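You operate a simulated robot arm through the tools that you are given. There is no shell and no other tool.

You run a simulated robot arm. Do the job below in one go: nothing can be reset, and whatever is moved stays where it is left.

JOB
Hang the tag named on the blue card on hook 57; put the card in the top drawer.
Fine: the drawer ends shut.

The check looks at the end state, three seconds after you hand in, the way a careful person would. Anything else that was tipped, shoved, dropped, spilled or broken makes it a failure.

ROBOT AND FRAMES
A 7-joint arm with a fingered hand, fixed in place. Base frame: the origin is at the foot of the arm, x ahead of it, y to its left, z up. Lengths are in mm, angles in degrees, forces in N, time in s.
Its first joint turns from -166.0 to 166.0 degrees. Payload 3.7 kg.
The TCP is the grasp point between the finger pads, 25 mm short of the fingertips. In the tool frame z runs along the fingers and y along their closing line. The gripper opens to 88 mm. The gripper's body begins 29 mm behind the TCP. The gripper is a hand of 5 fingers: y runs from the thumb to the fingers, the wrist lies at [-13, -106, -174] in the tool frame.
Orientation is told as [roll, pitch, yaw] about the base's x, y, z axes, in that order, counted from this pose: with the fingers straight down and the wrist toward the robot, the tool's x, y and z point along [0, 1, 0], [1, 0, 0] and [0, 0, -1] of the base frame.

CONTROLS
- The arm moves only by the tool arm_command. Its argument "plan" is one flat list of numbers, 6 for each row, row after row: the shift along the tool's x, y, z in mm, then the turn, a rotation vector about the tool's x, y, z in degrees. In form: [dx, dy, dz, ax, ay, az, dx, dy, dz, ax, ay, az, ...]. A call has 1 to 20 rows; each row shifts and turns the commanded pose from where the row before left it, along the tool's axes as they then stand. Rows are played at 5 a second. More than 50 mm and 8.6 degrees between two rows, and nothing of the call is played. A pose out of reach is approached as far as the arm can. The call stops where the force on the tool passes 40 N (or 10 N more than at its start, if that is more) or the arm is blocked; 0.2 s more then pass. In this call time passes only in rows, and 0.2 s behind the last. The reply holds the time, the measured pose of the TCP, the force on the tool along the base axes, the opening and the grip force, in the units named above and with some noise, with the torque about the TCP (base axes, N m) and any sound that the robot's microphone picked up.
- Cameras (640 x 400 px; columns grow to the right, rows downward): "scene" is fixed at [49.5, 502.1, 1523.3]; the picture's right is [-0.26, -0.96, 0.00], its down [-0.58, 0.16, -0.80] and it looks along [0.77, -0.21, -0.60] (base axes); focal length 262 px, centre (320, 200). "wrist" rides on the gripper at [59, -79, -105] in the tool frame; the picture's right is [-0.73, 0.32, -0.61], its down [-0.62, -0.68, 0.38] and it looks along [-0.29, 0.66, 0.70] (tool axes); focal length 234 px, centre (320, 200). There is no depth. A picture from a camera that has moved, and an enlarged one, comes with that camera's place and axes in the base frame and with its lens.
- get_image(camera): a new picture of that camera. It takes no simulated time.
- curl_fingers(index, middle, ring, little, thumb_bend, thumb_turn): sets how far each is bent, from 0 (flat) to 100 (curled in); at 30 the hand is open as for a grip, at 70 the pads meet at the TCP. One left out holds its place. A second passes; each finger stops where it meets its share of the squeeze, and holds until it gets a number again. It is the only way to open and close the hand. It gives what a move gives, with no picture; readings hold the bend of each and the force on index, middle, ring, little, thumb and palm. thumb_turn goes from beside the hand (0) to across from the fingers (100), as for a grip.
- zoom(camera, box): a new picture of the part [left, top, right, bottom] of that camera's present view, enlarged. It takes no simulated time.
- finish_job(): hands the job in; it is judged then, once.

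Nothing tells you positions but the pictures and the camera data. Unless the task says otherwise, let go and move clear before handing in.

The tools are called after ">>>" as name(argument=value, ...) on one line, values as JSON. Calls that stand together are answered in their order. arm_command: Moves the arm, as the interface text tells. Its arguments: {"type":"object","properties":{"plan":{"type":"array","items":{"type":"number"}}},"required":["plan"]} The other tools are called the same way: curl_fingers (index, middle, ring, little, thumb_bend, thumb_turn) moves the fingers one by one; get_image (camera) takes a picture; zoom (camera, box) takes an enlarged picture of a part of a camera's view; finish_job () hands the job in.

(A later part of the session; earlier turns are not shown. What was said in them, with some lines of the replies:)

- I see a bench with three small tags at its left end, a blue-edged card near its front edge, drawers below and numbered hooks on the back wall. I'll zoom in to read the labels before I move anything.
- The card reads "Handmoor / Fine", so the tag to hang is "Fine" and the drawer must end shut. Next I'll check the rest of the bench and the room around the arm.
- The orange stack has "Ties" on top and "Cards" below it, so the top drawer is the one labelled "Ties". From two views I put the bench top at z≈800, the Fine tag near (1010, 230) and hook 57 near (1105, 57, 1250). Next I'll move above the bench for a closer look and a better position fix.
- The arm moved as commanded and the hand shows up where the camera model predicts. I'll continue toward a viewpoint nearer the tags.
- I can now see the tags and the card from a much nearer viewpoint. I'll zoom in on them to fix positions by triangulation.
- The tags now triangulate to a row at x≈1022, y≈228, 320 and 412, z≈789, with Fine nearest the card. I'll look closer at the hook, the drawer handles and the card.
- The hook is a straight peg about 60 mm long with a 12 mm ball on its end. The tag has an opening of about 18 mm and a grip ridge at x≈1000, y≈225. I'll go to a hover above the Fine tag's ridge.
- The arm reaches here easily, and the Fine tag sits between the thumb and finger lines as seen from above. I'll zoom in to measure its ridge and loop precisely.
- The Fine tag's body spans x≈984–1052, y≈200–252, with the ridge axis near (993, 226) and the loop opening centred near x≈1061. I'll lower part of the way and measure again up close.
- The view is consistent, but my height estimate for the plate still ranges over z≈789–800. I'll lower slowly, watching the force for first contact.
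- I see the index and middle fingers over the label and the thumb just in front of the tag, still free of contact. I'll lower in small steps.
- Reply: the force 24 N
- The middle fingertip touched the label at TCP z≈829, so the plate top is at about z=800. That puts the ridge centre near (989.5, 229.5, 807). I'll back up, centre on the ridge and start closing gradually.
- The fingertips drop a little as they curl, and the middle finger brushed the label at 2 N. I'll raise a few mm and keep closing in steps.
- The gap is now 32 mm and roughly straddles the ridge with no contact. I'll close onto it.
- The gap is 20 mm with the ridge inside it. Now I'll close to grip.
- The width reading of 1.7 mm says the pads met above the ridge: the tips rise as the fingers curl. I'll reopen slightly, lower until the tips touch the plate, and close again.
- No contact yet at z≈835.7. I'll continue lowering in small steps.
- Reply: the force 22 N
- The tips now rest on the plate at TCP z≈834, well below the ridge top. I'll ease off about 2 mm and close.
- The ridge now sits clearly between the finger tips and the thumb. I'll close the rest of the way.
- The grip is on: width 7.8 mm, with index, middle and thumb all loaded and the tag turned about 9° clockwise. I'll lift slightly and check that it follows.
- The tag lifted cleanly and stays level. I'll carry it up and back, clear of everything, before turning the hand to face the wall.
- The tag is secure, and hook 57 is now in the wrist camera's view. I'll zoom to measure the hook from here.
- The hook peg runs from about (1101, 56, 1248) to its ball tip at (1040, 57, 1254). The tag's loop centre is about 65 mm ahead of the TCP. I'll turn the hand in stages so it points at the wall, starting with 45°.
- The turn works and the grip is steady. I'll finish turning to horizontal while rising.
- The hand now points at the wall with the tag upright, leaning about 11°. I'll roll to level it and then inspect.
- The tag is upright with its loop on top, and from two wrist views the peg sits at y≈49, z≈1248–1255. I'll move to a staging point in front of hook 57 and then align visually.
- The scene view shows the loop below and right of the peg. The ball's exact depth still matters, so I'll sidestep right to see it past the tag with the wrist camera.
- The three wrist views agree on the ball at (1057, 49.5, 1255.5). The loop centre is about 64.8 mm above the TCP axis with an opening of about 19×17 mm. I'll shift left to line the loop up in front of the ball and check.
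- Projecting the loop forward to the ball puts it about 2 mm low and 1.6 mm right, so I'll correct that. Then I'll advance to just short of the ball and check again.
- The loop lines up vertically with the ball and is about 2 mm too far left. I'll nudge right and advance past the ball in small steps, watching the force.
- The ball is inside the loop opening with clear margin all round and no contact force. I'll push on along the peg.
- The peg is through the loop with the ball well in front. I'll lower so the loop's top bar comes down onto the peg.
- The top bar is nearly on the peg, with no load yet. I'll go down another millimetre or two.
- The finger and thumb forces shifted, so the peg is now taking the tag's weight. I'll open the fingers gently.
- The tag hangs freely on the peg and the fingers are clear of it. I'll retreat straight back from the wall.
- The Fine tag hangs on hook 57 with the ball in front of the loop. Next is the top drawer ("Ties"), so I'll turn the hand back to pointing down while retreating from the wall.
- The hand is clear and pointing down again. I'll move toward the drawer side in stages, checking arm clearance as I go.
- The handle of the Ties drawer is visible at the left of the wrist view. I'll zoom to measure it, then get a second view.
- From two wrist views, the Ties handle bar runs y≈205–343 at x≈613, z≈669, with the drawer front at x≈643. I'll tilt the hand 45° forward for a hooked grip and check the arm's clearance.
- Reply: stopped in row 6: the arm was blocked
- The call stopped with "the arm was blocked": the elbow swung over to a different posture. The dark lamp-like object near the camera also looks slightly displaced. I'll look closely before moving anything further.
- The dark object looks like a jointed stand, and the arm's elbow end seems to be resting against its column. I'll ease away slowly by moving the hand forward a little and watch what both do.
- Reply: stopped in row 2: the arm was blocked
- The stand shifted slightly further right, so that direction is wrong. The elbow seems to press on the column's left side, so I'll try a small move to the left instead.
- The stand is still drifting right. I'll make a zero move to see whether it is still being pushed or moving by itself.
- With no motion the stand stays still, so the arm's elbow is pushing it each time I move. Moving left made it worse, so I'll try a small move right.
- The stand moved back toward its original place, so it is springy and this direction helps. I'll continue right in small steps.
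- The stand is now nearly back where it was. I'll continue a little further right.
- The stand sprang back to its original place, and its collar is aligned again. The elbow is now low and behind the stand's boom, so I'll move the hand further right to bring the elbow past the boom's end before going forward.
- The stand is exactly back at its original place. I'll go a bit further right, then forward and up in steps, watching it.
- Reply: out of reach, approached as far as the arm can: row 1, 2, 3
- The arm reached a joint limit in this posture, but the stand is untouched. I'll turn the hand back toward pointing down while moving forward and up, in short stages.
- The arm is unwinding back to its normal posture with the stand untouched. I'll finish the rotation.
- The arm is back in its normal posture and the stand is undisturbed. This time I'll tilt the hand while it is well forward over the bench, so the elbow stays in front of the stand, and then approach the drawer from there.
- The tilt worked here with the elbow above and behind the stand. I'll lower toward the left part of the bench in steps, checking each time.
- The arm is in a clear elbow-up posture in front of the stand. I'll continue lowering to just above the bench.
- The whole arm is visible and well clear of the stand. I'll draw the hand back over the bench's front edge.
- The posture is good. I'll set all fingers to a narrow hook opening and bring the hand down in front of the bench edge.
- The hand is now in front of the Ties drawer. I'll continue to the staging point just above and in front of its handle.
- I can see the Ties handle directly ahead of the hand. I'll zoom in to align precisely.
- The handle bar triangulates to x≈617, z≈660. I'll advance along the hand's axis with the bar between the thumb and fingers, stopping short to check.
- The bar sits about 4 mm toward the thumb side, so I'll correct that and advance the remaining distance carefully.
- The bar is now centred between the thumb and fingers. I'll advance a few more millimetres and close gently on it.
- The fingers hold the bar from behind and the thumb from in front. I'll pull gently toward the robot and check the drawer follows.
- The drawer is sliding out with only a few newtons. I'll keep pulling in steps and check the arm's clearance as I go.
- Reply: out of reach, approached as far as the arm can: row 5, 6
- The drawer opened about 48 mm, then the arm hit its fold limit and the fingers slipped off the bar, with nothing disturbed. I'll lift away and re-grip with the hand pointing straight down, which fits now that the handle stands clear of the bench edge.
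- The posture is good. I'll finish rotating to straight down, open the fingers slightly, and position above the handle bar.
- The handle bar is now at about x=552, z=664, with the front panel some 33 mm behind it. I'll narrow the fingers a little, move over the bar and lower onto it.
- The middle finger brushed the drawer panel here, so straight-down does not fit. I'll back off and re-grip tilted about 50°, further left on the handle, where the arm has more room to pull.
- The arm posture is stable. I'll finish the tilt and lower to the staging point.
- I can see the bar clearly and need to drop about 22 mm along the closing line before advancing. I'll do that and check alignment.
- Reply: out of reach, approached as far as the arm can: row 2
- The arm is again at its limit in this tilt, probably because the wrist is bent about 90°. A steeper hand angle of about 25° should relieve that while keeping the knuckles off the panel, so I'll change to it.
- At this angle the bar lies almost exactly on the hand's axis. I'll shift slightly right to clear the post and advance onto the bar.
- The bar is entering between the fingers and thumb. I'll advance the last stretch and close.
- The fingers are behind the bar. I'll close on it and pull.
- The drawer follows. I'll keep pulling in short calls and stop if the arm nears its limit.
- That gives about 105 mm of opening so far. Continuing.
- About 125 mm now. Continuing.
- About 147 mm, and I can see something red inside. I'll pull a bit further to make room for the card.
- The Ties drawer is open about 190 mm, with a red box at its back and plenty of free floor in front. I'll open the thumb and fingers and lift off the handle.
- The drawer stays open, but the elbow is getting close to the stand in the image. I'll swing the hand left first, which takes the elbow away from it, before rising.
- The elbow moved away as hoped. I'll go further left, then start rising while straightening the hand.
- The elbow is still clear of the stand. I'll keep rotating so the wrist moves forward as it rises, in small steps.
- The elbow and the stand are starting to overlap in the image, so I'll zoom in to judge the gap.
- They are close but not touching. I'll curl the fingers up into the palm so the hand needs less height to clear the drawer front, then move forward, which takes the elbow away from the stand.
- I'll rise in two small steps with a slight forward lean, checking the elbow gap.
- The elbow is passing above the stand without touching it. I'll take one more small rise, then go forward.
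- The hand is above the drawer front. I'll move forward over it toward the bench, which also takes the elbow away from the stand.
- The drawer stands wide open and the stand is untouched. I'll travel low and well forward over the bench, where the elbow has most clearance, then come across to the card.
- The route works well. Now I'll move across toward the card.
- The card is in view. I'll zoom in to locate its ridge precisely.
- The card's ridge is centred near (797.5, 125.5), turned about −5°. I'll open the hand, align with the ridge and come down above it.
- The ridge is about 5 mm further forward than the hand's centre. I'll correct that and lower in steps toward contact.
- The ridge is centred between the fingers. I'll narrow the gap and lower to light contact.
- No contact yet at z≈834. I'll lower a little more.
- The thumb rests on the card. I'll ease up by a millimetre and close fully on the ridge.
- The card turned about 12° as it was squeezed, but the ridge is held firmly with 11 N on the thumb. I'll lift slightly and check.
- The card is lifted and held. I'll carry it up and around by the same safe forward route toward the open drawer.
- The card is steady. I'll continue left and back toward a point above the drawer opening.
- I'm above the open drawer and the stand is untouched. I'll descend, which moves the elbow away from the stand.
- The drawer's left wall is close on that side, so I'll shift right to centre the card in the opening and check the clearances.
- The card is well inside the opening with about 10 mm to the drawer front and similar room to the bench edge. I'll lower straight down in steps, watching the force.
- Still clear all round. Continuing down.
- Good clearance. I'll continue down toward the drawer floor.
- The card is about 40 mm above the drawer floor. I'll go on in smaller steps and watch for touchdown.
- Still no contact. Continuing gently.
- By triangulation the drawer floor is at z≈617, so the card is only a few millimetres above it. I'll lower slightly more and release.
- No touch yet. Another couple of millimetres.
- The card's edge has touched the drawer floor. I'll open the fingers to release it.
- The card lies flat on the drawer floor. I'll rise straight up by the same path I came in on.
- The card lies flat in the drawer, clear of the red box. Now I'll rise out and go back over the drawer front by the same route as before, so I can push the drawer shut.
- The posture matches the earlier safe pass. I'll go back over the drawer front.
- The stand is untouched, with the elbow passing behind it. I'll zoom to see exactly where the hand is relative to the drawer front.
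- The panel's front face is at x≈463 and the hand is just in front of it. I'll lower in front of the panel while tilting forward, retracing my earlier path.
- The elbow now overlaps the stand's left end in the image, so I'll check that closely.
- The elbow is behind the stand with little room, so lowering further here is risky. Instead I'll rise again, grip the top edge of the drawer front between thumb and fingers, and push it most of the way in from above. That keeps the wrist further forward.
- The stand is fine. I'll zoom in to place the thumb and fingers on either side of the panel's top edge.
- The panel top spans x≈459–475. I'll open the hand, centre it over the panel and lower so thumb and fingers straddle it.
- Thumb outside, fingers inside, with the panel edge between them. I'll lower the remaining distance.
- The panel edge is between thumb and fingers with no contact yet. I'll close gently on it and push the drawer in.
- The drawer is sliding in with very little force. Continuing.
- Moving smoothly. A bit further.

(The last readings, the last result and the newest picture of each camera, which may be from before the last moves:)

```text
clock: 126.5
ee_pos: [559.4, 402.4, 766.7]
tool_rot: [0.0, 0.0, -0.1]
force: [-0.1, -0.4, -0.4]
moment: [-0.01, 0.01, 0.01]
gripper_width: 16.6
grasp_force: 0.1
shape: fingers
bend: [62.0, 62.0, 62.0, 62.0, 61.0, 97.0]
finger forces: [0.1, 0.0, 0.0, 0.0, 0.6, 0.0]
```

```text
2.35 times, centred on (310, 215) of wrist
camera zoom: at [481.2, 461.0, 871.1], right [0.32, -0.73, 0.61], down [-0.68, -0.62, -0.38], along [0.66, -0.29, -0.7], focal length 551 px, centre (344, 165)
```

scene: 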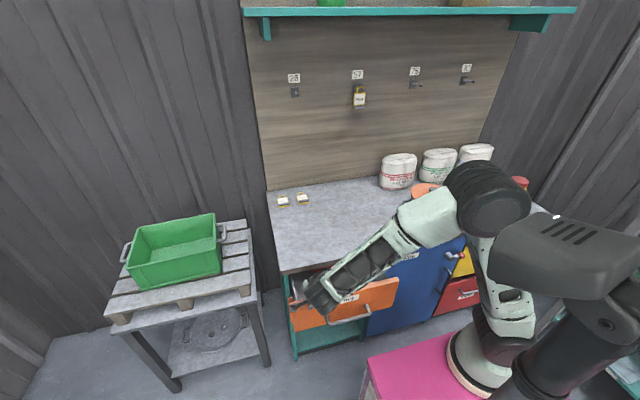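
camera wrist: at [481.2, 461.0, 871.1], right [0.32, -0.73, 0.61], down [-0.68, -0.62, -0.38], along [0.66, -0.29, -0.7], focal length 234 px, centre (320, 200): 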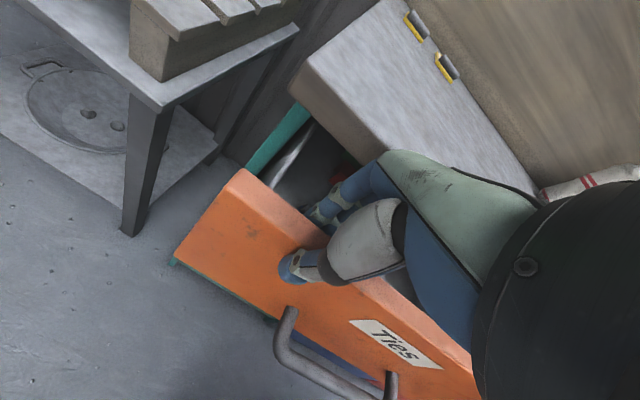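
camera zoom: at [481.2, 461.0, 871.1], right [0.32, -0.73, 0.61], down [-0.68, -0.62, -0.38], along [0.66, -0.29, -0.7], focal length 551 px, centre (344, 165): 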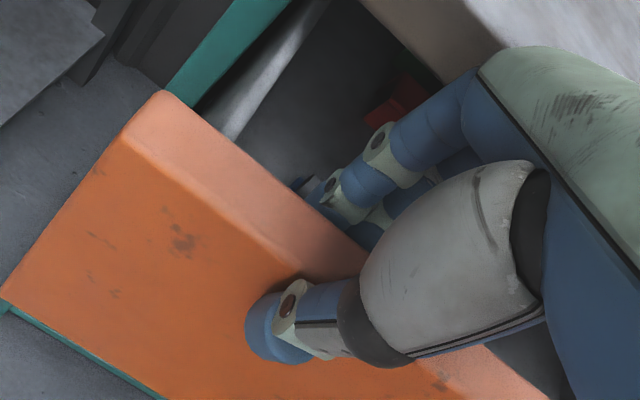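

The fingers are approaching the bench edge. I'll go a little further in smaller steps, watching the force.

>>> arm_command(plan=[0, 6, 0, 0, 0, 0, 0, 6, 0, 0, 0, 0, 0, 5, 0, 0, 0, 0])

>>> zoom(camera="wrist", box=[200, 130, 420, 300])

>>> zoom(camera="scene", box=[265, 230, 425, 350])

```text
clock: 127.3
ee_pos: [577.2, 401.4, 768.1]
tool_rot: [0.0, 0.0, -0.2]
force: [-0.7, -0.3, -0.5]
moment: [-0.01, 0.04, 0.0]
gripper_width: 18.1
grasp_force: 0.3
shape: fingers
bend: [62.0, 62.0, 62.0, 62.0, 60.0, 97.0]
finger forces: [0.0, 0.1, 0.0, 0.0, 1.2, 0.0]
```

```text
2.35 times, centred on (310, 215) of wrist
camera zoom: at [498.7, 461.1, 872.1], right [0.32, -0.73, 0.61], down [-0.68, -0.62, -0.38], along [0.66, -0.29, -0.7], focal length 551 px, centre (344, 165)
```

zoom: 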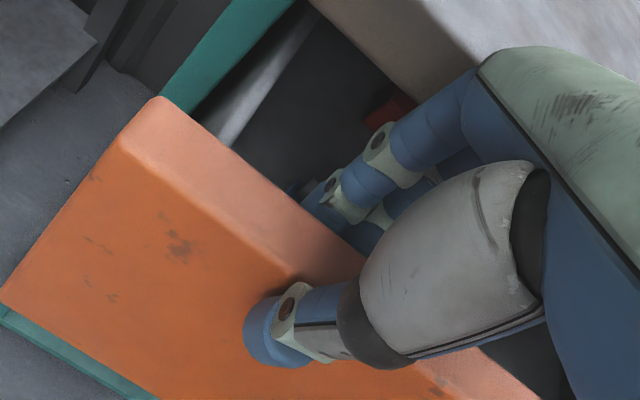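

```text
3.33 times, centred on (345, 290) of scene
camera zoom: at [49.5, 502.1, 1523.3], right [-0.26, -0.96, 0.0], down [-0.58, 0.16, -0.8], along [0.77, -0.21, -0.6], focal length 874 px, centre (237, -100)
```

zoom: 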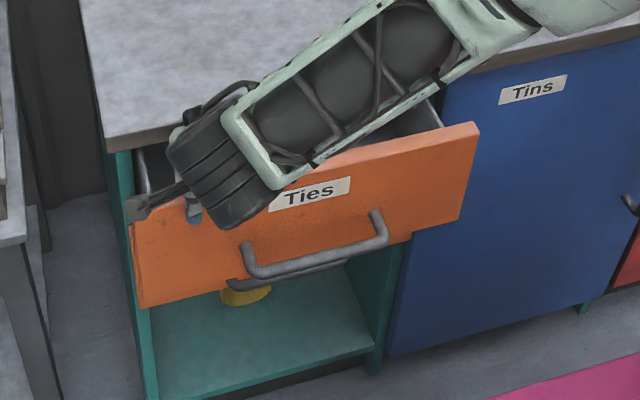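

About 70 mm of opening remains. I'll release the panel and go around by the forward route, so the elbow ends up in front of the stand, for a final push from the front.

>>> curl_fingers(index=52, middle=52, ring=52, little=52, thumb_bend=48)

>>> arm_command(plan=[0, -2, -10, 0, 0, 0, 0, -4, -15, 0, 0, 0, 0, 0, -20, 0, 0, 0, 0, 0, -20, 0, 0, 0, 0, 0, -20, 0, 0, 0])

>>> get_image(camera="scene")

>>> get_image(camera="wrist")

```text
clock: 128.3
ee_pos: [577.4, 401.3, 768.3]
tool_rot: [0.0, 0.0, -0.1]
force: [0.4, -0.5, 0.5]
moment: [0.03, -0.01, -0.04]
gripper_width: 40.8
grasp_force: 0.0
shape: fingers
bend: [52.0, 52.0, 52.0, 52.0, 48.0, 97.0]
finger forces: [0.0, 0.0, 0.0, 0.0, 0.0, 0.0]
```

```text
clock: 129.6
ee_pos: [570.4, 400.9, 852.2]
tool_rot: [0.0, 0.0, -0.1]
force: [0.4, 0.5, 0.6]
moment: [0.0, 0.0, -0.03]
gripper_width: 41.2
grasp_force: 0.1
shape: fingers
bend: [52.0, 52.0, 52.0, 52.0, 48.0, 97.0]
finger forces: [0.1, 0.1, 0.0, 0.0, 0.0, 0.0]
```

```text
taken
```

scene: 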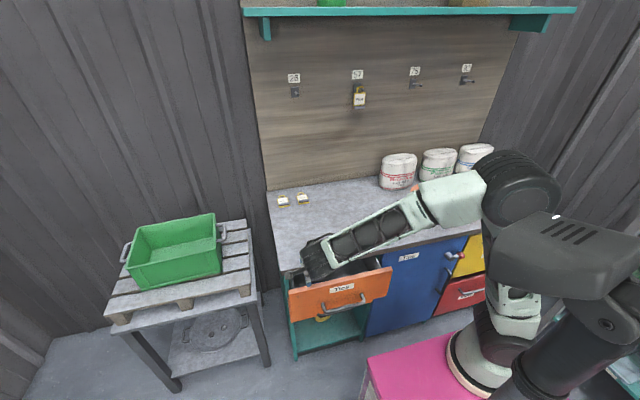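

```text
taken
camera wrist: at [491.2, 460.2, 956.9], right [0.32, -0.73, 0.61], down [-0.68, -0.62, -0.38], along [0.66, -0.29, -0.7], focal length 234 px, centre (320, 200)
```

wrist: 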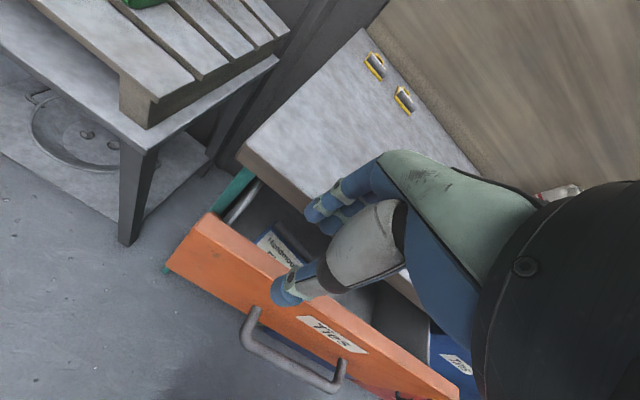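

The drawer is mostly closed and the stand is undisturbed. Now forward over the bench, then the 45° tilt there.

>>> arm_command(plan=[-10, 35, -9, 0, 0, 0, -10, 35, -9, 0, 0, 0, -10, 35, -9, 0, 0, 0, -10, 35, -9, 0, 0, 0, -10, 35, -9, 0, 0, 0, -10, 35, -9, 0, 0, 0])

>>> curl_fingers(index=72, middle=72, ring=72, little=72, thumb_bend=64)

>>> arm_command(plan=[0, 0, 0, -7.5, 0, 0, 0, 0, 0, -7.5, 0, 0, 0, 0, 0, -7.5, 0, 0, 0, 0, 0, -7.5, 0, 0, 0, 0, 0, -7.5, 0, 0, 0, 0, 0, -7.5, 0, 0])

>>> get_image(camera="scene")

```text
clock: 130.9
ee_pos: [780.4, 342.6, 906.6]
tool_rot: [0.0, 0.0, -0.1]
force: [0.3, 0.7, 1.0]
moment: [-0.03, -0.03, -0.01]
gripper_width: 41.3
grasp_force: 0.1
shape: fingers
bend: [52.0, 52.0, 52.0, 52.0, 48.0, 97.0]
finger forces: [0.1, 0.1, 0.0, 0.0, 0.0, 0.0]
```

```text
clock: 131.9
ee_pos: [781.0, 341.9, 907.0]
tool_rot: [0.0, -0.1, -0.1]
force: [-0.3, 0.7, -0.7]
moment: [-0.02, -0.01, -0.02]
gripper_width: 1.5
grasp_force: 0.1
shape: fingers
bend: [72.0, 72.0, 72.0, 72.0, 64.0, 97.0]
finger forces: [0.0, 0.0, 0.0, 0.0, 0.1, 0.0]
```

```text
clock: 133.3
ee_pos: [781.2, 341.7, 906.5]
tool_rot: [0.1, -45.0, -0.1]
force: [-1.4, 0.2, 0.2]
moment: [0.0, -0.02, 0.03]
gripper_width: 1.1
grasp_force: 0.0
shape: fingers
bend: [72.0, 72.0, 72.0, 72.0, 64.0, 97.0]
finger forces: [0.0, 0.0, 0.0, 0.1, 0.0, 0.1]
```

```text
taken
```

scene: 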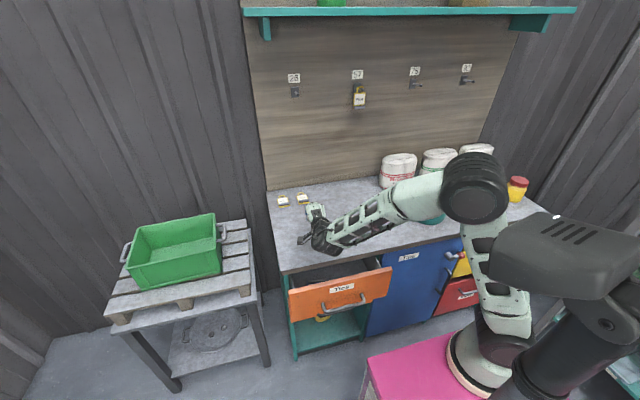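

The posture matches the earlier safe approach. I'll draw back over the bench edge and past the drawer front.

>>> arm_command(plan=[-7, -31.3, -18.2, 0, 0, 0, -7, -31.3, -18.2, 0, 0, 0, -7, -31.3, -18.2, 0, 0, 0, -7, -31.3, -18.2, 0, 0, 0])

>>> arm_command(plan=[0, -33, -5, 0, 0, 0, 0, -33, -5, 0, 0, 0])

>>> get_image(camera="scene")

>>> get_image(camera="wrist")

```text
clock: 134.3
ee_pos: [638.2, 313.3, 869.5]
tool_rot: [0.0, -45.0, 0.0]
force: [0.2, -0.6, 0.1]
moment: [-0.02, -0.03, -0.01]
gripper_width: 1.5
grasp_force: 0.1
shape: fingers
bend: [72.0, 72.0, 72.0, 72.0, 64.0, 97.0]
finger forces: [0.1, 0.1, 0.0, 0.1, 0.0, 0.0]
```

```text
clock: 134.9
ee_pos: [585.2, 314.4, 831.2]
tool_rot: [-0.1, -44.9, -0.1]
force: [-0.1, 0.0, 0.4]
moment: [0.0, 0.02, 0.0]
gripper_width: 1.3
grasp_force: 0.1
shape: fingers
bend: [72.0, 72.0, 72.0, 72.0, 64.0, 97.0]
finger forces: [0.0, 0.0, 0.0, 0.0, 0.0, 0.0]
```

```text
taken
```

scene: 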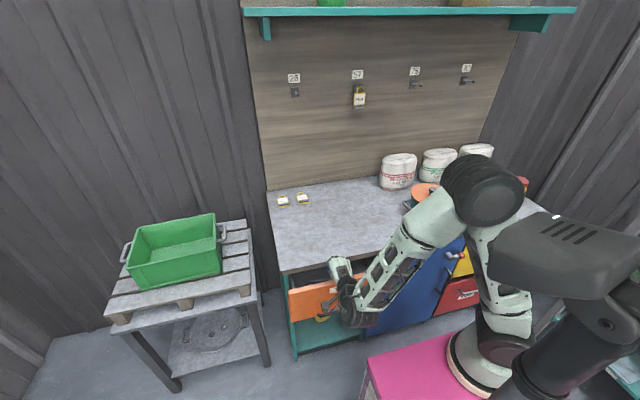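

```text
taken
camera wrist: at [455.6, 372.9, 848.7], right [-0.2, -0.73, 0.66], down [-0.21, -0.62, -0.75], along [0.96, -0.29, -0.03], focal length 234 px, centre (320, 200)
```

wrist: 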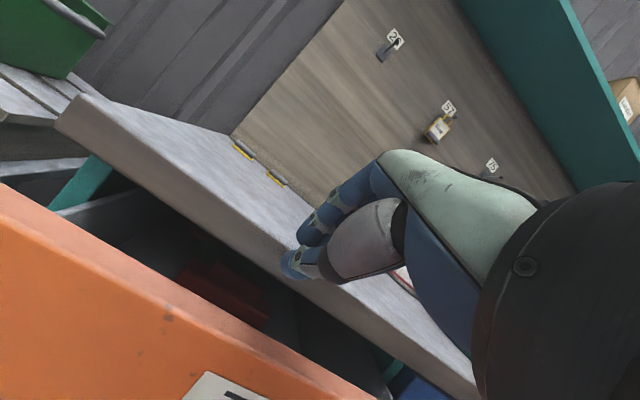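

Good. I'll go back a little more, then straighten the tilt to 25° and move in front of the panel.

>>> arm_command(plan=[0, -25, -6, 0, 0, 0, 0, -25, -6, 0, 0, 0])

>>> arm_command(plan=[0, -6, -4, 6.5, 0, 0, 0, -6, -4, 6.5, 0, 0, 0, -8, -3, 7, 0, 0])

>>> get_image(camera="scene")

>>> get_image(camera="wrist")

>>> zoom(camera="scene", box=[420, 150, 640, 310])

```text
clock: 135.6
ee_pos: [543.1, 314.4, 802.4]
tool_rot: [0.0, -44.9, -0.1]
force: [0.3, 0.0, 1.0]
moment: [0.03, 0.0, -0.02]
gripper_width: 1.4
grasp_force: 0.1
shape: fingers
bend: [72.0, 72.0, 72.0, 72.0, 64.0, 97.0]
finger forces: [0.1, 0.1, 0.0, 0.0, 0.1, 0.0]
```

```text
clock: 136.3
ee_pos: [521.2, 313.8, 800.2]
tool_rot: [-0.1, -24.9, 0.0]
force: [-0.1, 0.4, 0.0]
moment: [-0.01, 0.03, 0.03]
gripper_width: 1.2
grasp_force: 0.2
shape: fingers
bend: [72.0, 72.0, 72.0, 72.0, 64.0, 97.0]
finger forces: [0.1, 0.0, 0.1, 0.0, 0.1, 0.1]
```

```text
taken
```

scene: 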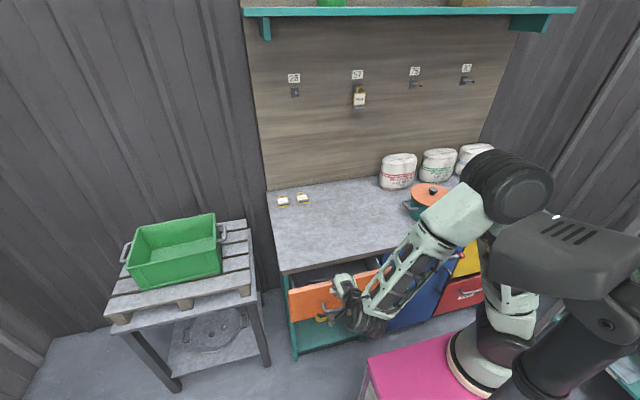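

```text
taken
camera wrist: at [405.0, 373.1, 860.8], right [0.04, -0.73, 0.69], down [-0.46, -0.62, -0.63], along [0.89, -0.29, -0.35], focal length 234 px, centre (320, 200)
```

wrist: 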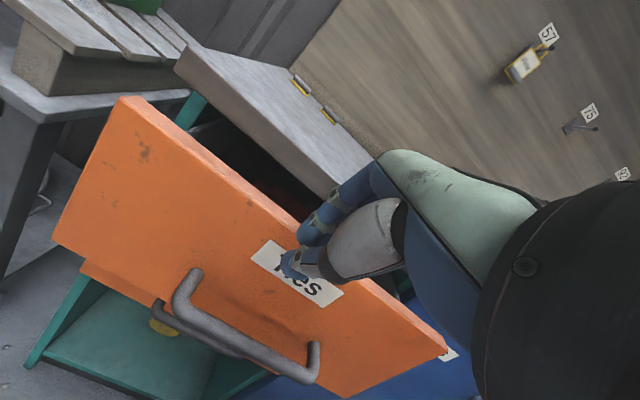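

```text
2.50 times, centred on (530, 230) of scene
camera zoom: at [49.5, 502.1, 1523.3], right [-0.26, -0.96, 0.0], down [-0.58, 0.16, -0.8], along [0.77, -0.21, -0.6], focal length 655 px, centre (-205, 125)
```

zoom: 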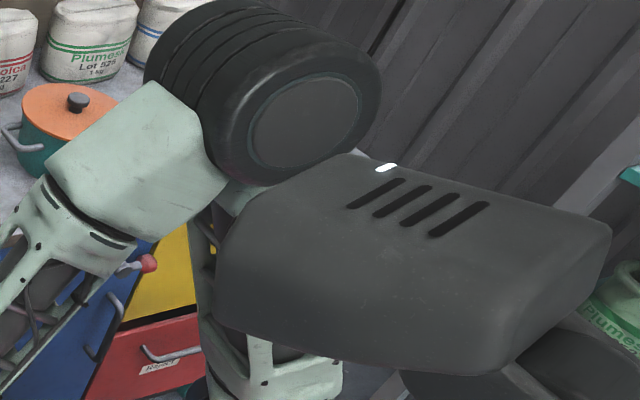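

The stand is still untouched. I'll lower in front of the panel in small steps, checking the elbow each time.

>>> arm_command(plan=[2, -8, 13, 0, 0, 0, 2, -8, 13, 0, 0, 0])

>>> zoom(camera="scene", box=[420, 150, 640, 310])

```text
clock: 136.9
ee_pos: [516.9, 316.9, 770.0]
tool_rot: [0.0, -25.0, -0.2]
force: [0.1, -0.5, -0.2]
moment: [-0.02, 0.0, -0.02]
gripper_width: 1.4
grasp_force: 0.0
shape: fingers
bend: [72.0, 72.0, 72.0, 72.0, 64.0, 97.0]
finger forces: [0.1, 0.1, 0.0, 0.1, 0.0, 0.0]
```

```text
2.50 times, centred on (530, 230) of scene
camera zoom: at [49.5, 502.1, 1523.3], right [-0.26, -0.96, 0.0], down [-0.58, 0.16, -0.8], along [0.77, -0.21, -0.6], focal length 655 px, centre (-205, 125)
```

zoom: 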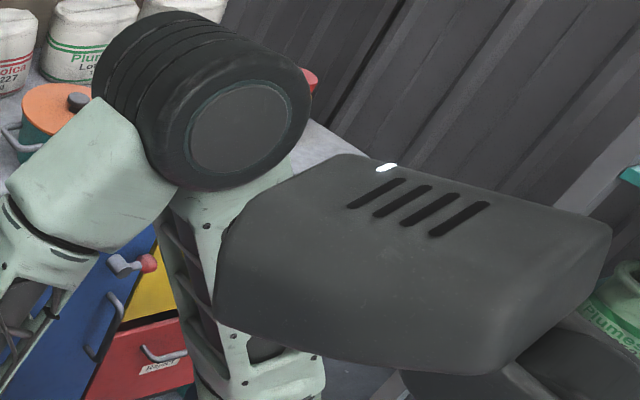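

The elbow is moving away from the stand as the hand lowers. Continuing down to pushing height.

>>> arm_command(plan=[-2, -6, 13, 0, 0, 0, -4, -6, 13, 0, 0, 0])

>>> get_image(camera="wrist")

>>> get_image(camera="scene")

```text
clock: 137.6
ee_pos: [517.4, 312.5, 739.7]
tool_rot: [0.0, -25.0, -0.1]
force: [0.1, -0.4, 0.1]
moment: [0.0, 0.03, -0.02]
gripper_width: 1.4
grasp_force: 0.0
shape: fingers
bend: [72.0, 72.0, 72.0, 72.0, 64.0, 97.0]
finger forces: [0.0, 0.1, 0.0, 0.0, 0.0, 0.1]
```

```text
taken
camera wrist: at [400.6, 371.2, 801.5], right [0.03, -0.73, 0.69], down [-0.46, -0.62, -0.64], along [0.89, -0.29, -0.35], focal length 234 px, centre (320, 200)
```

wrist: 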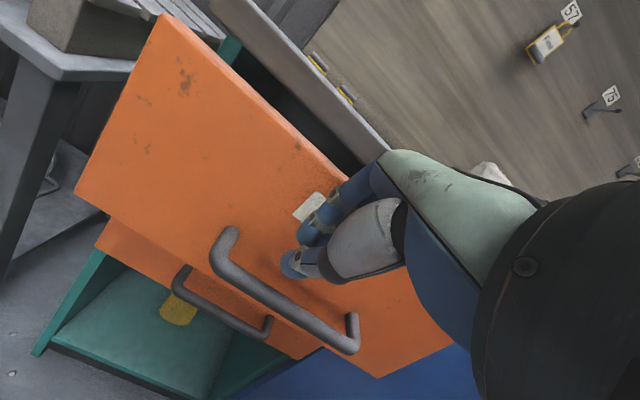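

```text
taken
```

scene: 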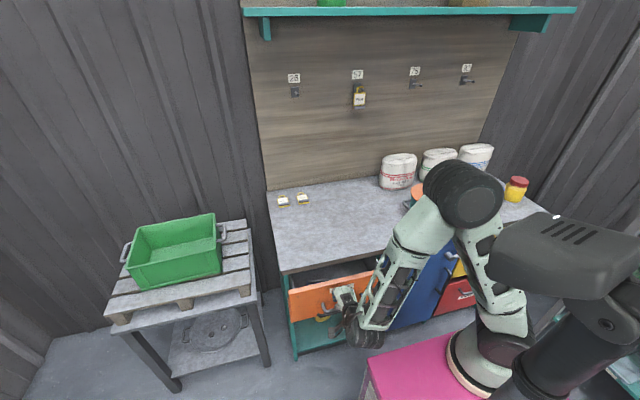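

The fist is in front of the panel, above the handle. I'll push the drawer toward shut in steps.

>>> arm_command(plan=[-3, 7.25, 3.38, 0, 0, 0, -3, 7.25, 3.38, 0, 0, 0, -3, 7.25, 3.38, 0, 0, 0, -3, 7.25, 3.38, 0, 0, 0])

>>> arm_command(plan=[0, 7.25, 3.38, 0, 0, 0, 0, 7.25, 3.38, 0, 0, 0, 0, 7.25, 3.38, 0, 0, 0])

>>> get_image(camera="wrist")

>>> zoom(camera="scene", box=[265, 230, 425, 350])

```text
clock: 138.6
ee_pos: [549.3, 300.8, 741.7]
tool_rot: [0.1, -25.0, 0.0]
force: [-0.4, -0.3, -0.2]
moment: [0.04, -0.01, -0.04]
gripper_width: 1.4
grasp_force: 0.2
shape: fingers
bend: [72.0, 72.0, 72.0, 72.0, 64.0, 97.0]
finger forces: [0.0, 0.6, 0.0, 0.0, 0.0, 0.0]
```

```text
clock: 139.3
ee_pos: [573.1, 300.3, 740.3]
tool_rot: [0.0, -24.9, 0.0]
force: [-0.6, -0.3, 0.0]
moment: [0.03, -0.06, -0.06]
gripper_width: 1.5
grasp_force: 0.6
shape: fingers
bend: [72.0, 72.0, 72.0, 72.0, 64.0, 97.0]
finger forces: [0.0, 0.8, 0.0, 0.1, 0.0, 0.0]
```

```text
taken
camera wrist: at [457.1, 359.4, 801.1], right [0.04, -0.73, 0.69], down [-0.46, -0.62, -0.64], along [0.89, -0.29, -0.35], focal length 234 px, centre (320, 200)
```

wrist: 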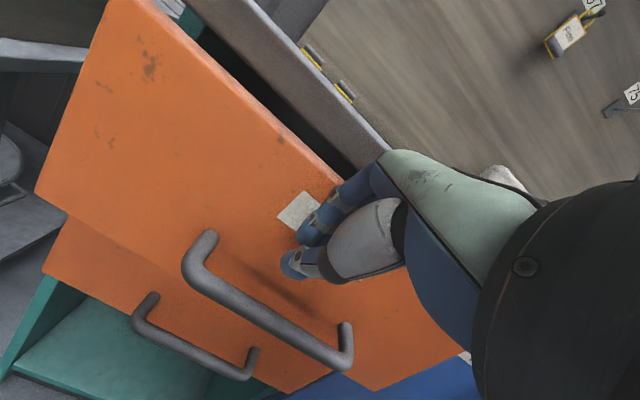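

```text
3.33 times, centred on (345, 290) of scene
camera zoom: at [49.5, 502.1, 1523.3], right [-0.26, -0.96, 0.0], down [-0.58, 0.16, -0.8], along [0.77, -0.21, -0.6], focal length 874 px, centre (237, -100)
```

zoom: 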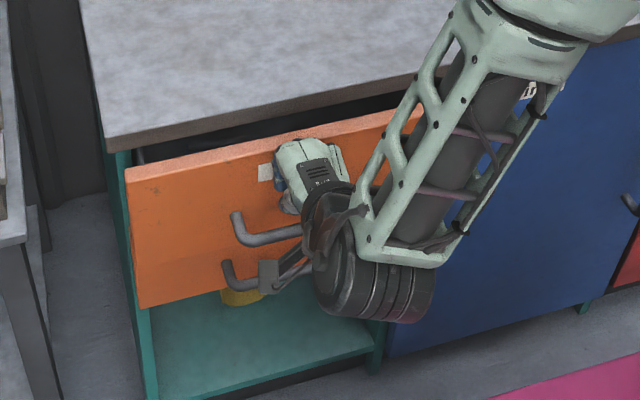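

The drawer keeps sliding in with under 1 N. I'll continue, dropping slightly to stay under the bench edge.

>>> arm_command(plan=[0, 5.95, 6.1, 0, 0, 0, 0, 5.95, 6.1, 0, 0, 0, 0, 5.95, 6.1, 0, 0, 0])

>>> zoom(camera="wrist", box=[180, 100, 420, 290])

>>> zoom(camera="scene", box=[265, 230, 425, 350])

```text
clock: 140.2
ee_pos: [596.3, 301.1, 731.0]
tool_rot: [0.0, -25.1, 0.0]
force: [-0.8, 0.2, -0.1]
moment: [-0.01, -0.05, -0.02]
gripper_width: 1.5
grasp_force: 0.4
shape: fingers
bend: [72.0, 72.0, 72.0, 72.0, 64.0, 97.0]
finger forces: [0.0, 0.6, 0.0, 0.0, 0.0, 0.0]
```

```text
2.11 times, centred on (300, 195) of wrist
camera zoom: at [480.5, 360.0, 792.0], right [0.04, -0.73, 0.69], down [-0.46, -0.62, -0.64], along [0.89, -0.29, -0.35], focal length 493 px, centre (362, 210)
```

zoom: 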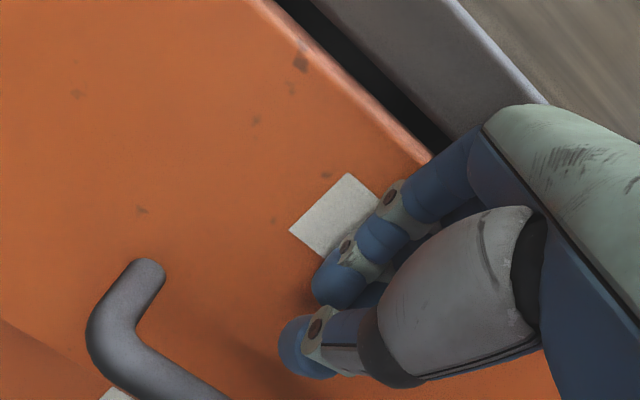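

```text
3.33 times, centred on (345, 290) of scene
camera zoom: at [49.5, 502.1, 1523.3], right [-0.26, -0.96, 0.0], down [-0.58, 0.16, -0.8], along [0.77, -0.21, -0.6], focal length 874 px, centre (237, -100)
```

zoom: 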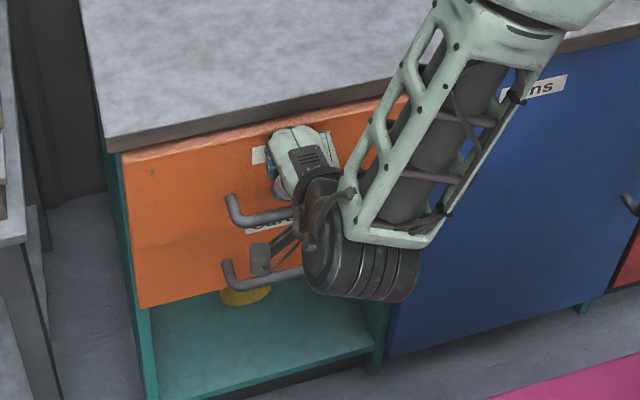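

About 15 mm remains, and the knuckles are near the bench edge. I'll back off a touch, tilt further so the fingertips lead, and finish the push.

>>> arm_command(plan=[0, -10.9, -5.1, 0, 0, 0, 0, 0, 0, -6.7, 0, 0, 0, 0, 0, -6.7, 0, 0, 0, 0, 0, -6.6, 0, 0])

>>> zoom(camera="wrist", box=[180, 130, 420, 320])

>>> get_image(camera="scene")

```text
clock: 141.2
ee_pos: [583.8, 300.7, 732.7]
tool_rot: [0.0, -45.1, -0.2]
force: [-0.1, 1.1, 0.5]
moment: [-0.02, -0.02, 0.0]
gripper_width: 1.1
grasp_force: 0.1
shape: fingers
bend: [72.0, 72.0, 72.0, 72.0, 64.0, 97.0]
finger forces: [0.0, 0.1, 0.0, 0.0, 0.0, 0.1]
```

```text
2.11 times, centred on (300, 225) of wrist
camera zoom: at [454.7, 359.5, 749.1], right [-0.2, -0.73, 0.66], down [-0.21, -0.62, -0.75], along [0.96, -0.29, -0.03], focal length 493 px, centre (362, 147)
```

zoom: 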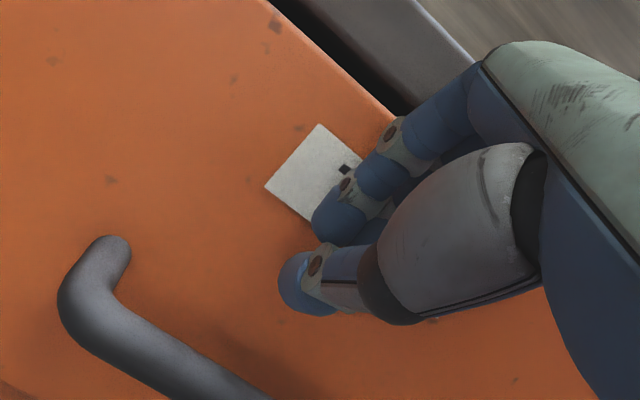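

```text
taken
```

scene: 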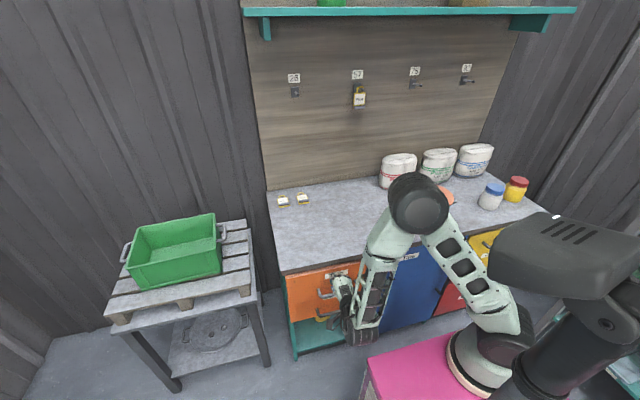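

The elbow is well clear now. I'll do the final push with the fingertips, watching for the drawer to seat.

>>> arm_command(plan=[0, 2, 7.8, 0, 0, 0, 0, 2, 7.8, 0, 0, 0, 0, 3.5, 5, 0, 0, 0])

>>> arm_command(plan=[0, 3.5, 3.5, 0, 0, 0, 0, 3.5, 3.5, 0, 0, 0, 0, 3.5, 3.5, 0, 0, 0])

>>> zoom(camera="wrist", box=[180, 110, 420, 300])

>>> zoom(camera="scene", box=[265, 230, 425, 350])

```text
clock: 141.9
ee_pos: [605.2, 300.8, 722.3]
tool_rot: [0.1, -45.0, -0.1]
force: [-1.7, -0.1, -0.1]
moment: [-0.01, 0.02, -0.01]
gripper_width: 1.4
grasp_force: 0.5
shape: fingers
bend: [72.0, 72.0, 72.0, 72.0, 64.0, 97.0]
finger forces: [0.0, 0.9, 0.0, 0.1, 0.0, 0.0]
```

```text
clock: 142.8
ee_pos: [619.8, 299.8, 723.0]
tool_rot: [-0.1, -45.1, -0.2]
force: [0.9, 0.0, 0.3]
moment: [0.0, -0.03, 0.0]
gripper_width: 1.2
grasp_force: 0.1
shape: fingers
bend: [72.0, 72.0, 72.0, 72.0, 64.0, 97.0]
finger forces: [0.0, 0.0, 0.0, 0.0, 0.1, 0.0]
```

```text
2.11 times, centred on (300, 205) of wrist
camera zoom: at [489.7, 358.7, 740.0], right [-0.2, -0.73, 0.66], down [-0.21, -0.62, -0.75], along [0.96, -0.29, -0.03], focal length 493 px, centre (362, 190)
```

zoom: 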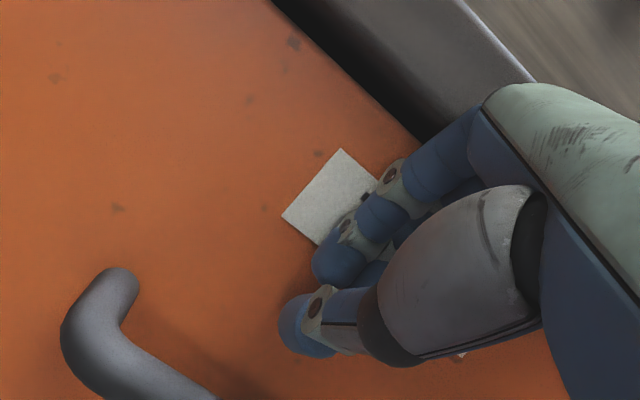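

```text
3.33 times, centred on (345, 290) of scene
camera zoom: at [49.5, 502.1, 1523.3], right [-0.26, -0.96, 0.0], down [-0.58, 0.16, -0.8], along [0.77, -0.21, -0.6], focal length 874 px, centre (237, -100)
```

zoom: 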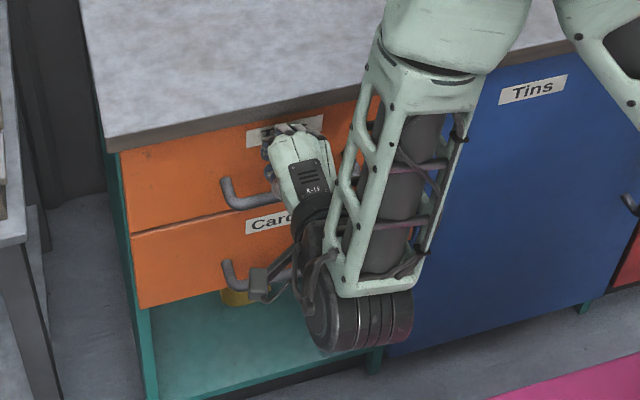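

The drawer looks almost flush, and the contact force dropped to zero. I'll push slightly more to confirm it is fully seated.

>>> arm_command(plan=[0, 2.1, 2.1, 0, 0, 0, 0, 2.1, 2.1, 0, 0, 0])

>>> arm_command(plan=[0, 1.5, 1.5, 0, 0, 0, 0, 1.5, 1.5, 0, 0, 0])

>>> zoom(camera="scene", box=[265, 230, 425, 350])

>>> zoom(camera="wrist", box=[180, 110, 420, 300])

```text
clock: 143.3
ee_pos: [625.7, 300.8, 723.3]
tool_rot: [0.0, -45.0, 0.0]
force: [-0.5, -0.9, 0.0]
moment: [0.0, 0.0, 0.02]
gripper_width: 1.5
grasp_force: 0.7
shape: fingers
bend: [72.0, 72.0, 72.0, 72.0, 64.0, 97.0]
finger forces: [0.1, 0.5, 0.0, 0.0, 0.0, 0.0]
```

```text
clock: 143.9
ee_pos: [628.9, 299.7, 722.8]
tool_rot: [-0.1, -45.0, 0.0]
force: [-7.2, 1.5, 2.2]
moment: [-0.08, -0.12, -0.08]
gripper_width: 1.3
grasp_force: 3.4
shape: fingers
bend: [72.0, 73.0, 72.0, 72.0, 64.0, 97.0]
finger forces: [0.0, 6.6, 1.0, 0.0, 0.0, 0.0]
```

```text
3.33 times, centred on (345, 290) of scene
camera zoom: at [49.5, 502.1, 1523.3], right [-0.26, -0.96, 0.0], down [-0.58, 0.16, -0.8], along [0.77, -0.21, -0.6], focal length 874 px, centre (237, -100)
```

zoom: 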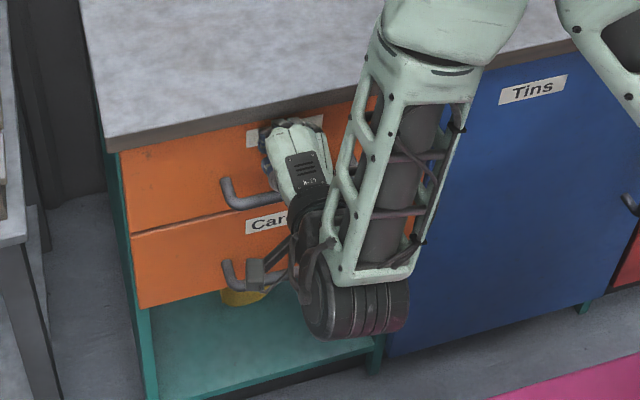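

```text
2.11 times, centred on (300, 205) of wrist
camera zoom: at [499.5, 358.8, 740.1], right [-0.2, -0.73, 0.66], down [-0.21, -0.62, -0.75], along [0.96, -0.29, -0.03], focal length 493 px, centre (362, 190)
```

zoom: 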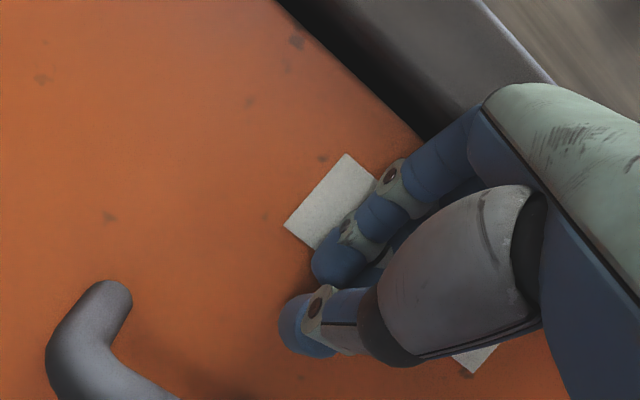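

The force rose to 7 N at a hard stop, so the drawer is fully shut. I'll back away and compare it with the starting picture.

>>> arm_command(plan=[0, -8, -10, 0, 0, 0, 0, -14, -18, 0, 0, 0, 0, -14, -20, 0, 0, 0])

>>> arm_command(plan=[3, 20, -20, 0, 0, 0, 3, 20, -20, 0, 0, 0, 3, 20, -20, 0, 0, 0])

>>> get_image(camera="scene")

>>> get_image(camera="wrist")

>>> zoom(camera="scene", box=[270, 240, 400, 321])

```text
clock: 144.8
ee_pos: [570.4, 300.6, 731.1]
tool_rot: [0.0, -45.0, -0.1]
force: [-1.1, 0.0, 0.2]
moment: [-0.03, -0.02, -0.01]
gripper_width: 1.3
grasp_force: 0.0
shape: fingers
bend: [72.0, 72.0, 72.0, 72.0, 64.0, 97.0]
finger forces: [0.0, 0.0, 0.0, 0.0, 0.0, 0.0]
```

```text
clock: 145.6
ee_pos: [569.0, 310.2, 816.5]
tool_rot: [-0.1, -44.9, -0.1]
force: [0.0, 0.2, 0.0]
moment: [0.03, 0.04, -0.02]
gripper_width: 1.3
grasp_force: 0.0
shape: fingers
bend: [72.0, 72.0, 72.0, 72.0, 64.0, 97.0]
finger forces: [0.0, 0.0, 0.0, 0.1, 0.0, 0.1]
```

```text
taken
```

scene: 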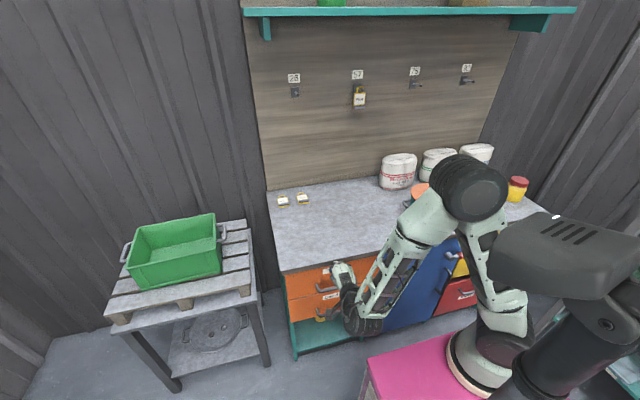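

```text
taken
camera wrist: at [439.8, 368.6, 834.3], right [-0.2, -0.72, 0.66], down [-0.21, -0.62, -0.75], along [0.96, -0.29, -0.03], focal length 234 px, centre (320, 200)
```

wrist: 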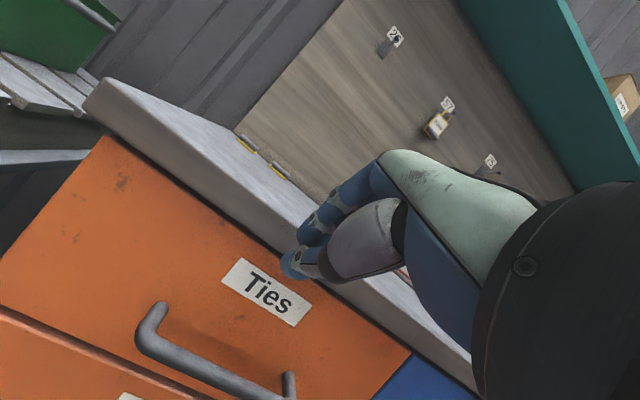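

```text
4.92 times, centred on (335, 280) of scene
camera zoom: at [49.5, 502.1, 1523.3], right [-0.26, -0.96, 0.0], down [-0.58, 0.16, -0.8], along [0.77, -0.21, -0.6], focal length 1290 px, centre (246, -196)
```

zoom: 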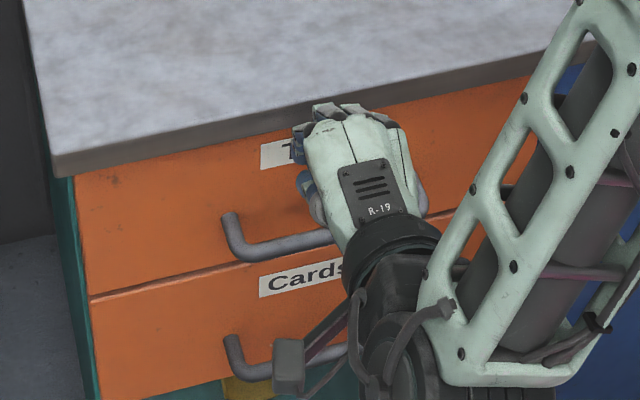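

The drawer front matches the starting picture exactly, so it is shut. I'll move the hand clear over the bench and do a final check of everything.

>>> arm_command(plan=[5, 30, 3.3, 0, 0, 0, 5, 30, 3.3, 0, 0, 0, 5, 30, 3.3, 0, 0, 0, -1, 36, 6, 0, 0, 0, -1, 36, 6, 0, 0, 0, -1, 36, 6, 0, 0, 0])

>>> get_image(camera="scene")

>>> zoom(camera="scene", box=[260, 180, 420, 340])

>>> zoom(camera="scene", box=[340, 60, 385, 115])

>>> zoom(camera="scene", box=[430, 180, 640, 400])

>>> get_image(camera="wrist")

```text
clock: 146.9
ee_pos: [731.1, 323.1, 937.5]
tool_rot: [0.1, -44.9, 0.1]
force: [0.3, 0.2, -0.4]
moment: [-0.01, 0.0, -0.01]
gripper_width: 1.5
grasp_force: 0.0
shape: fingers
bend: [72.0, 72.0, 72.0, 72.0, 64.0, 97.0]
finger forces: [0.0, 0.0, 0.0, 0.1, 0.0, 0.0]
```

```text
taken
```

scene: 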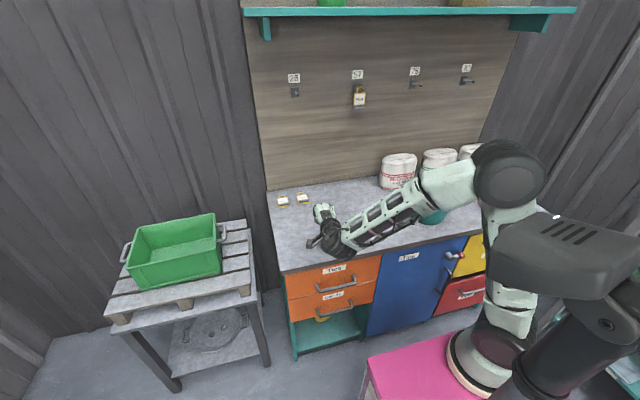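

```text
2.50 times, centred on (340, 260) of scene
camera zoom: at [49.5, 502.1, 1523.3], right [-0.26, -0.96, 0.0], down [-0.58, 0.16, -0.8], along [0.77, -0.21, -0.6], focal length 655 px, centre (270, 50)
```

zoom: 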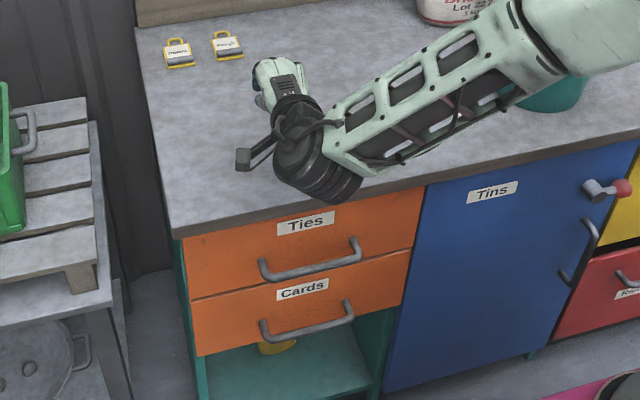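

```text
7.27 times, centred on (362, 88) of scene
camera zoom: at [49.5, 502.1, 1523.3], right [-0.26, -0.96, 0.0], down [-0.58, 0.16, -0.8], along [0.77, -0.21, -0.6], focal length 1906 px, centre (11, 1018)
```

zoom: 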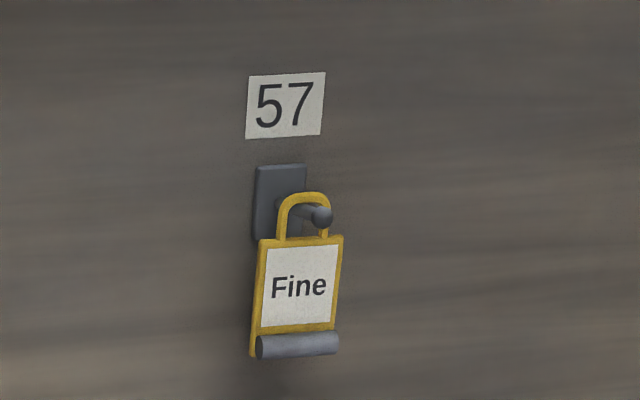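

```text
1.82 times, centred on (535, 290) of scene
camera zoom: at [49.5, 502.1, 1523.3], right [-0.26, -0.96, 0.0], down [-0.58, 0.16, -0.8], along [0.77, -0.21, -0.6], focal length 477 px, centre (-71, 36)
```

zoom: 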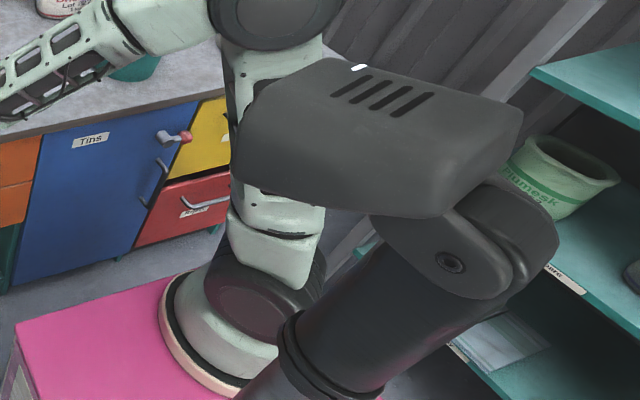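

```text
taken
camera wrist: at [600.7, 382.4, 955.2], right [-0.2, -0.73, 0.66], down [-0.21, -0.62, -0.75], along [0.96, -0.29, -0.03], focal length 234 px, centre (320, 200)
```

wrist: 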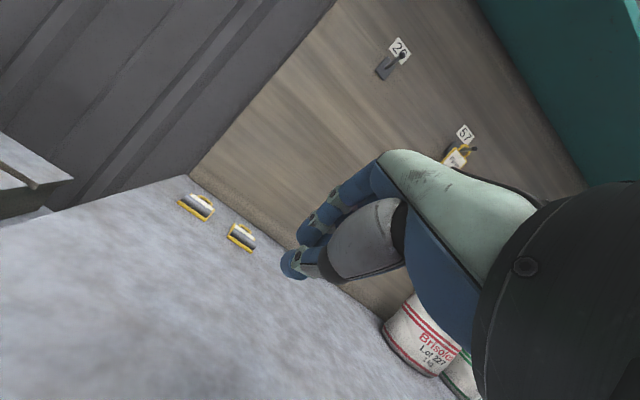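

Everything checks out:
- The Fine tag hangs on hook 57.
- The card is inside the shut Ties drawer, which is the top one.
- The other tags, the pot, the bags and the jars are where they started.
- The stand the elbow bumped has sprung back to its original position.

The hand is empty and clear, so I'm handing in.

>>> finish_job()

```text
The job is handed in.
```

I've finished the job and handed it in. The result hasn't come back yet.

- **Tag:** the blue card reads "Handmoor / Fine", so I hung the Fine tag on hook 57. It hangs behind the peg's ball end.
- **Card:** it lies flat in the top drawer of the orange stack, the one labelled "Ties". I took "top drawer" by position, even though the drawer below is labelled "Cards".
- **Drawer:** it is shut. I pushed it to a hard stop, and its front lines up with the starting picture.
- **Contact with something else:** while I was moving toward the drawer, the arm's elbow swung into the dark stand near the scene camera and pushed it sideways. It sprang back when I moved away, and in the final picture it is where it began.
- **Everything else:** the other two tags and the items I could see on the bench looked unmoved. The arm partly hid the pot in the last picture.

The hand is empty and clear of everything.
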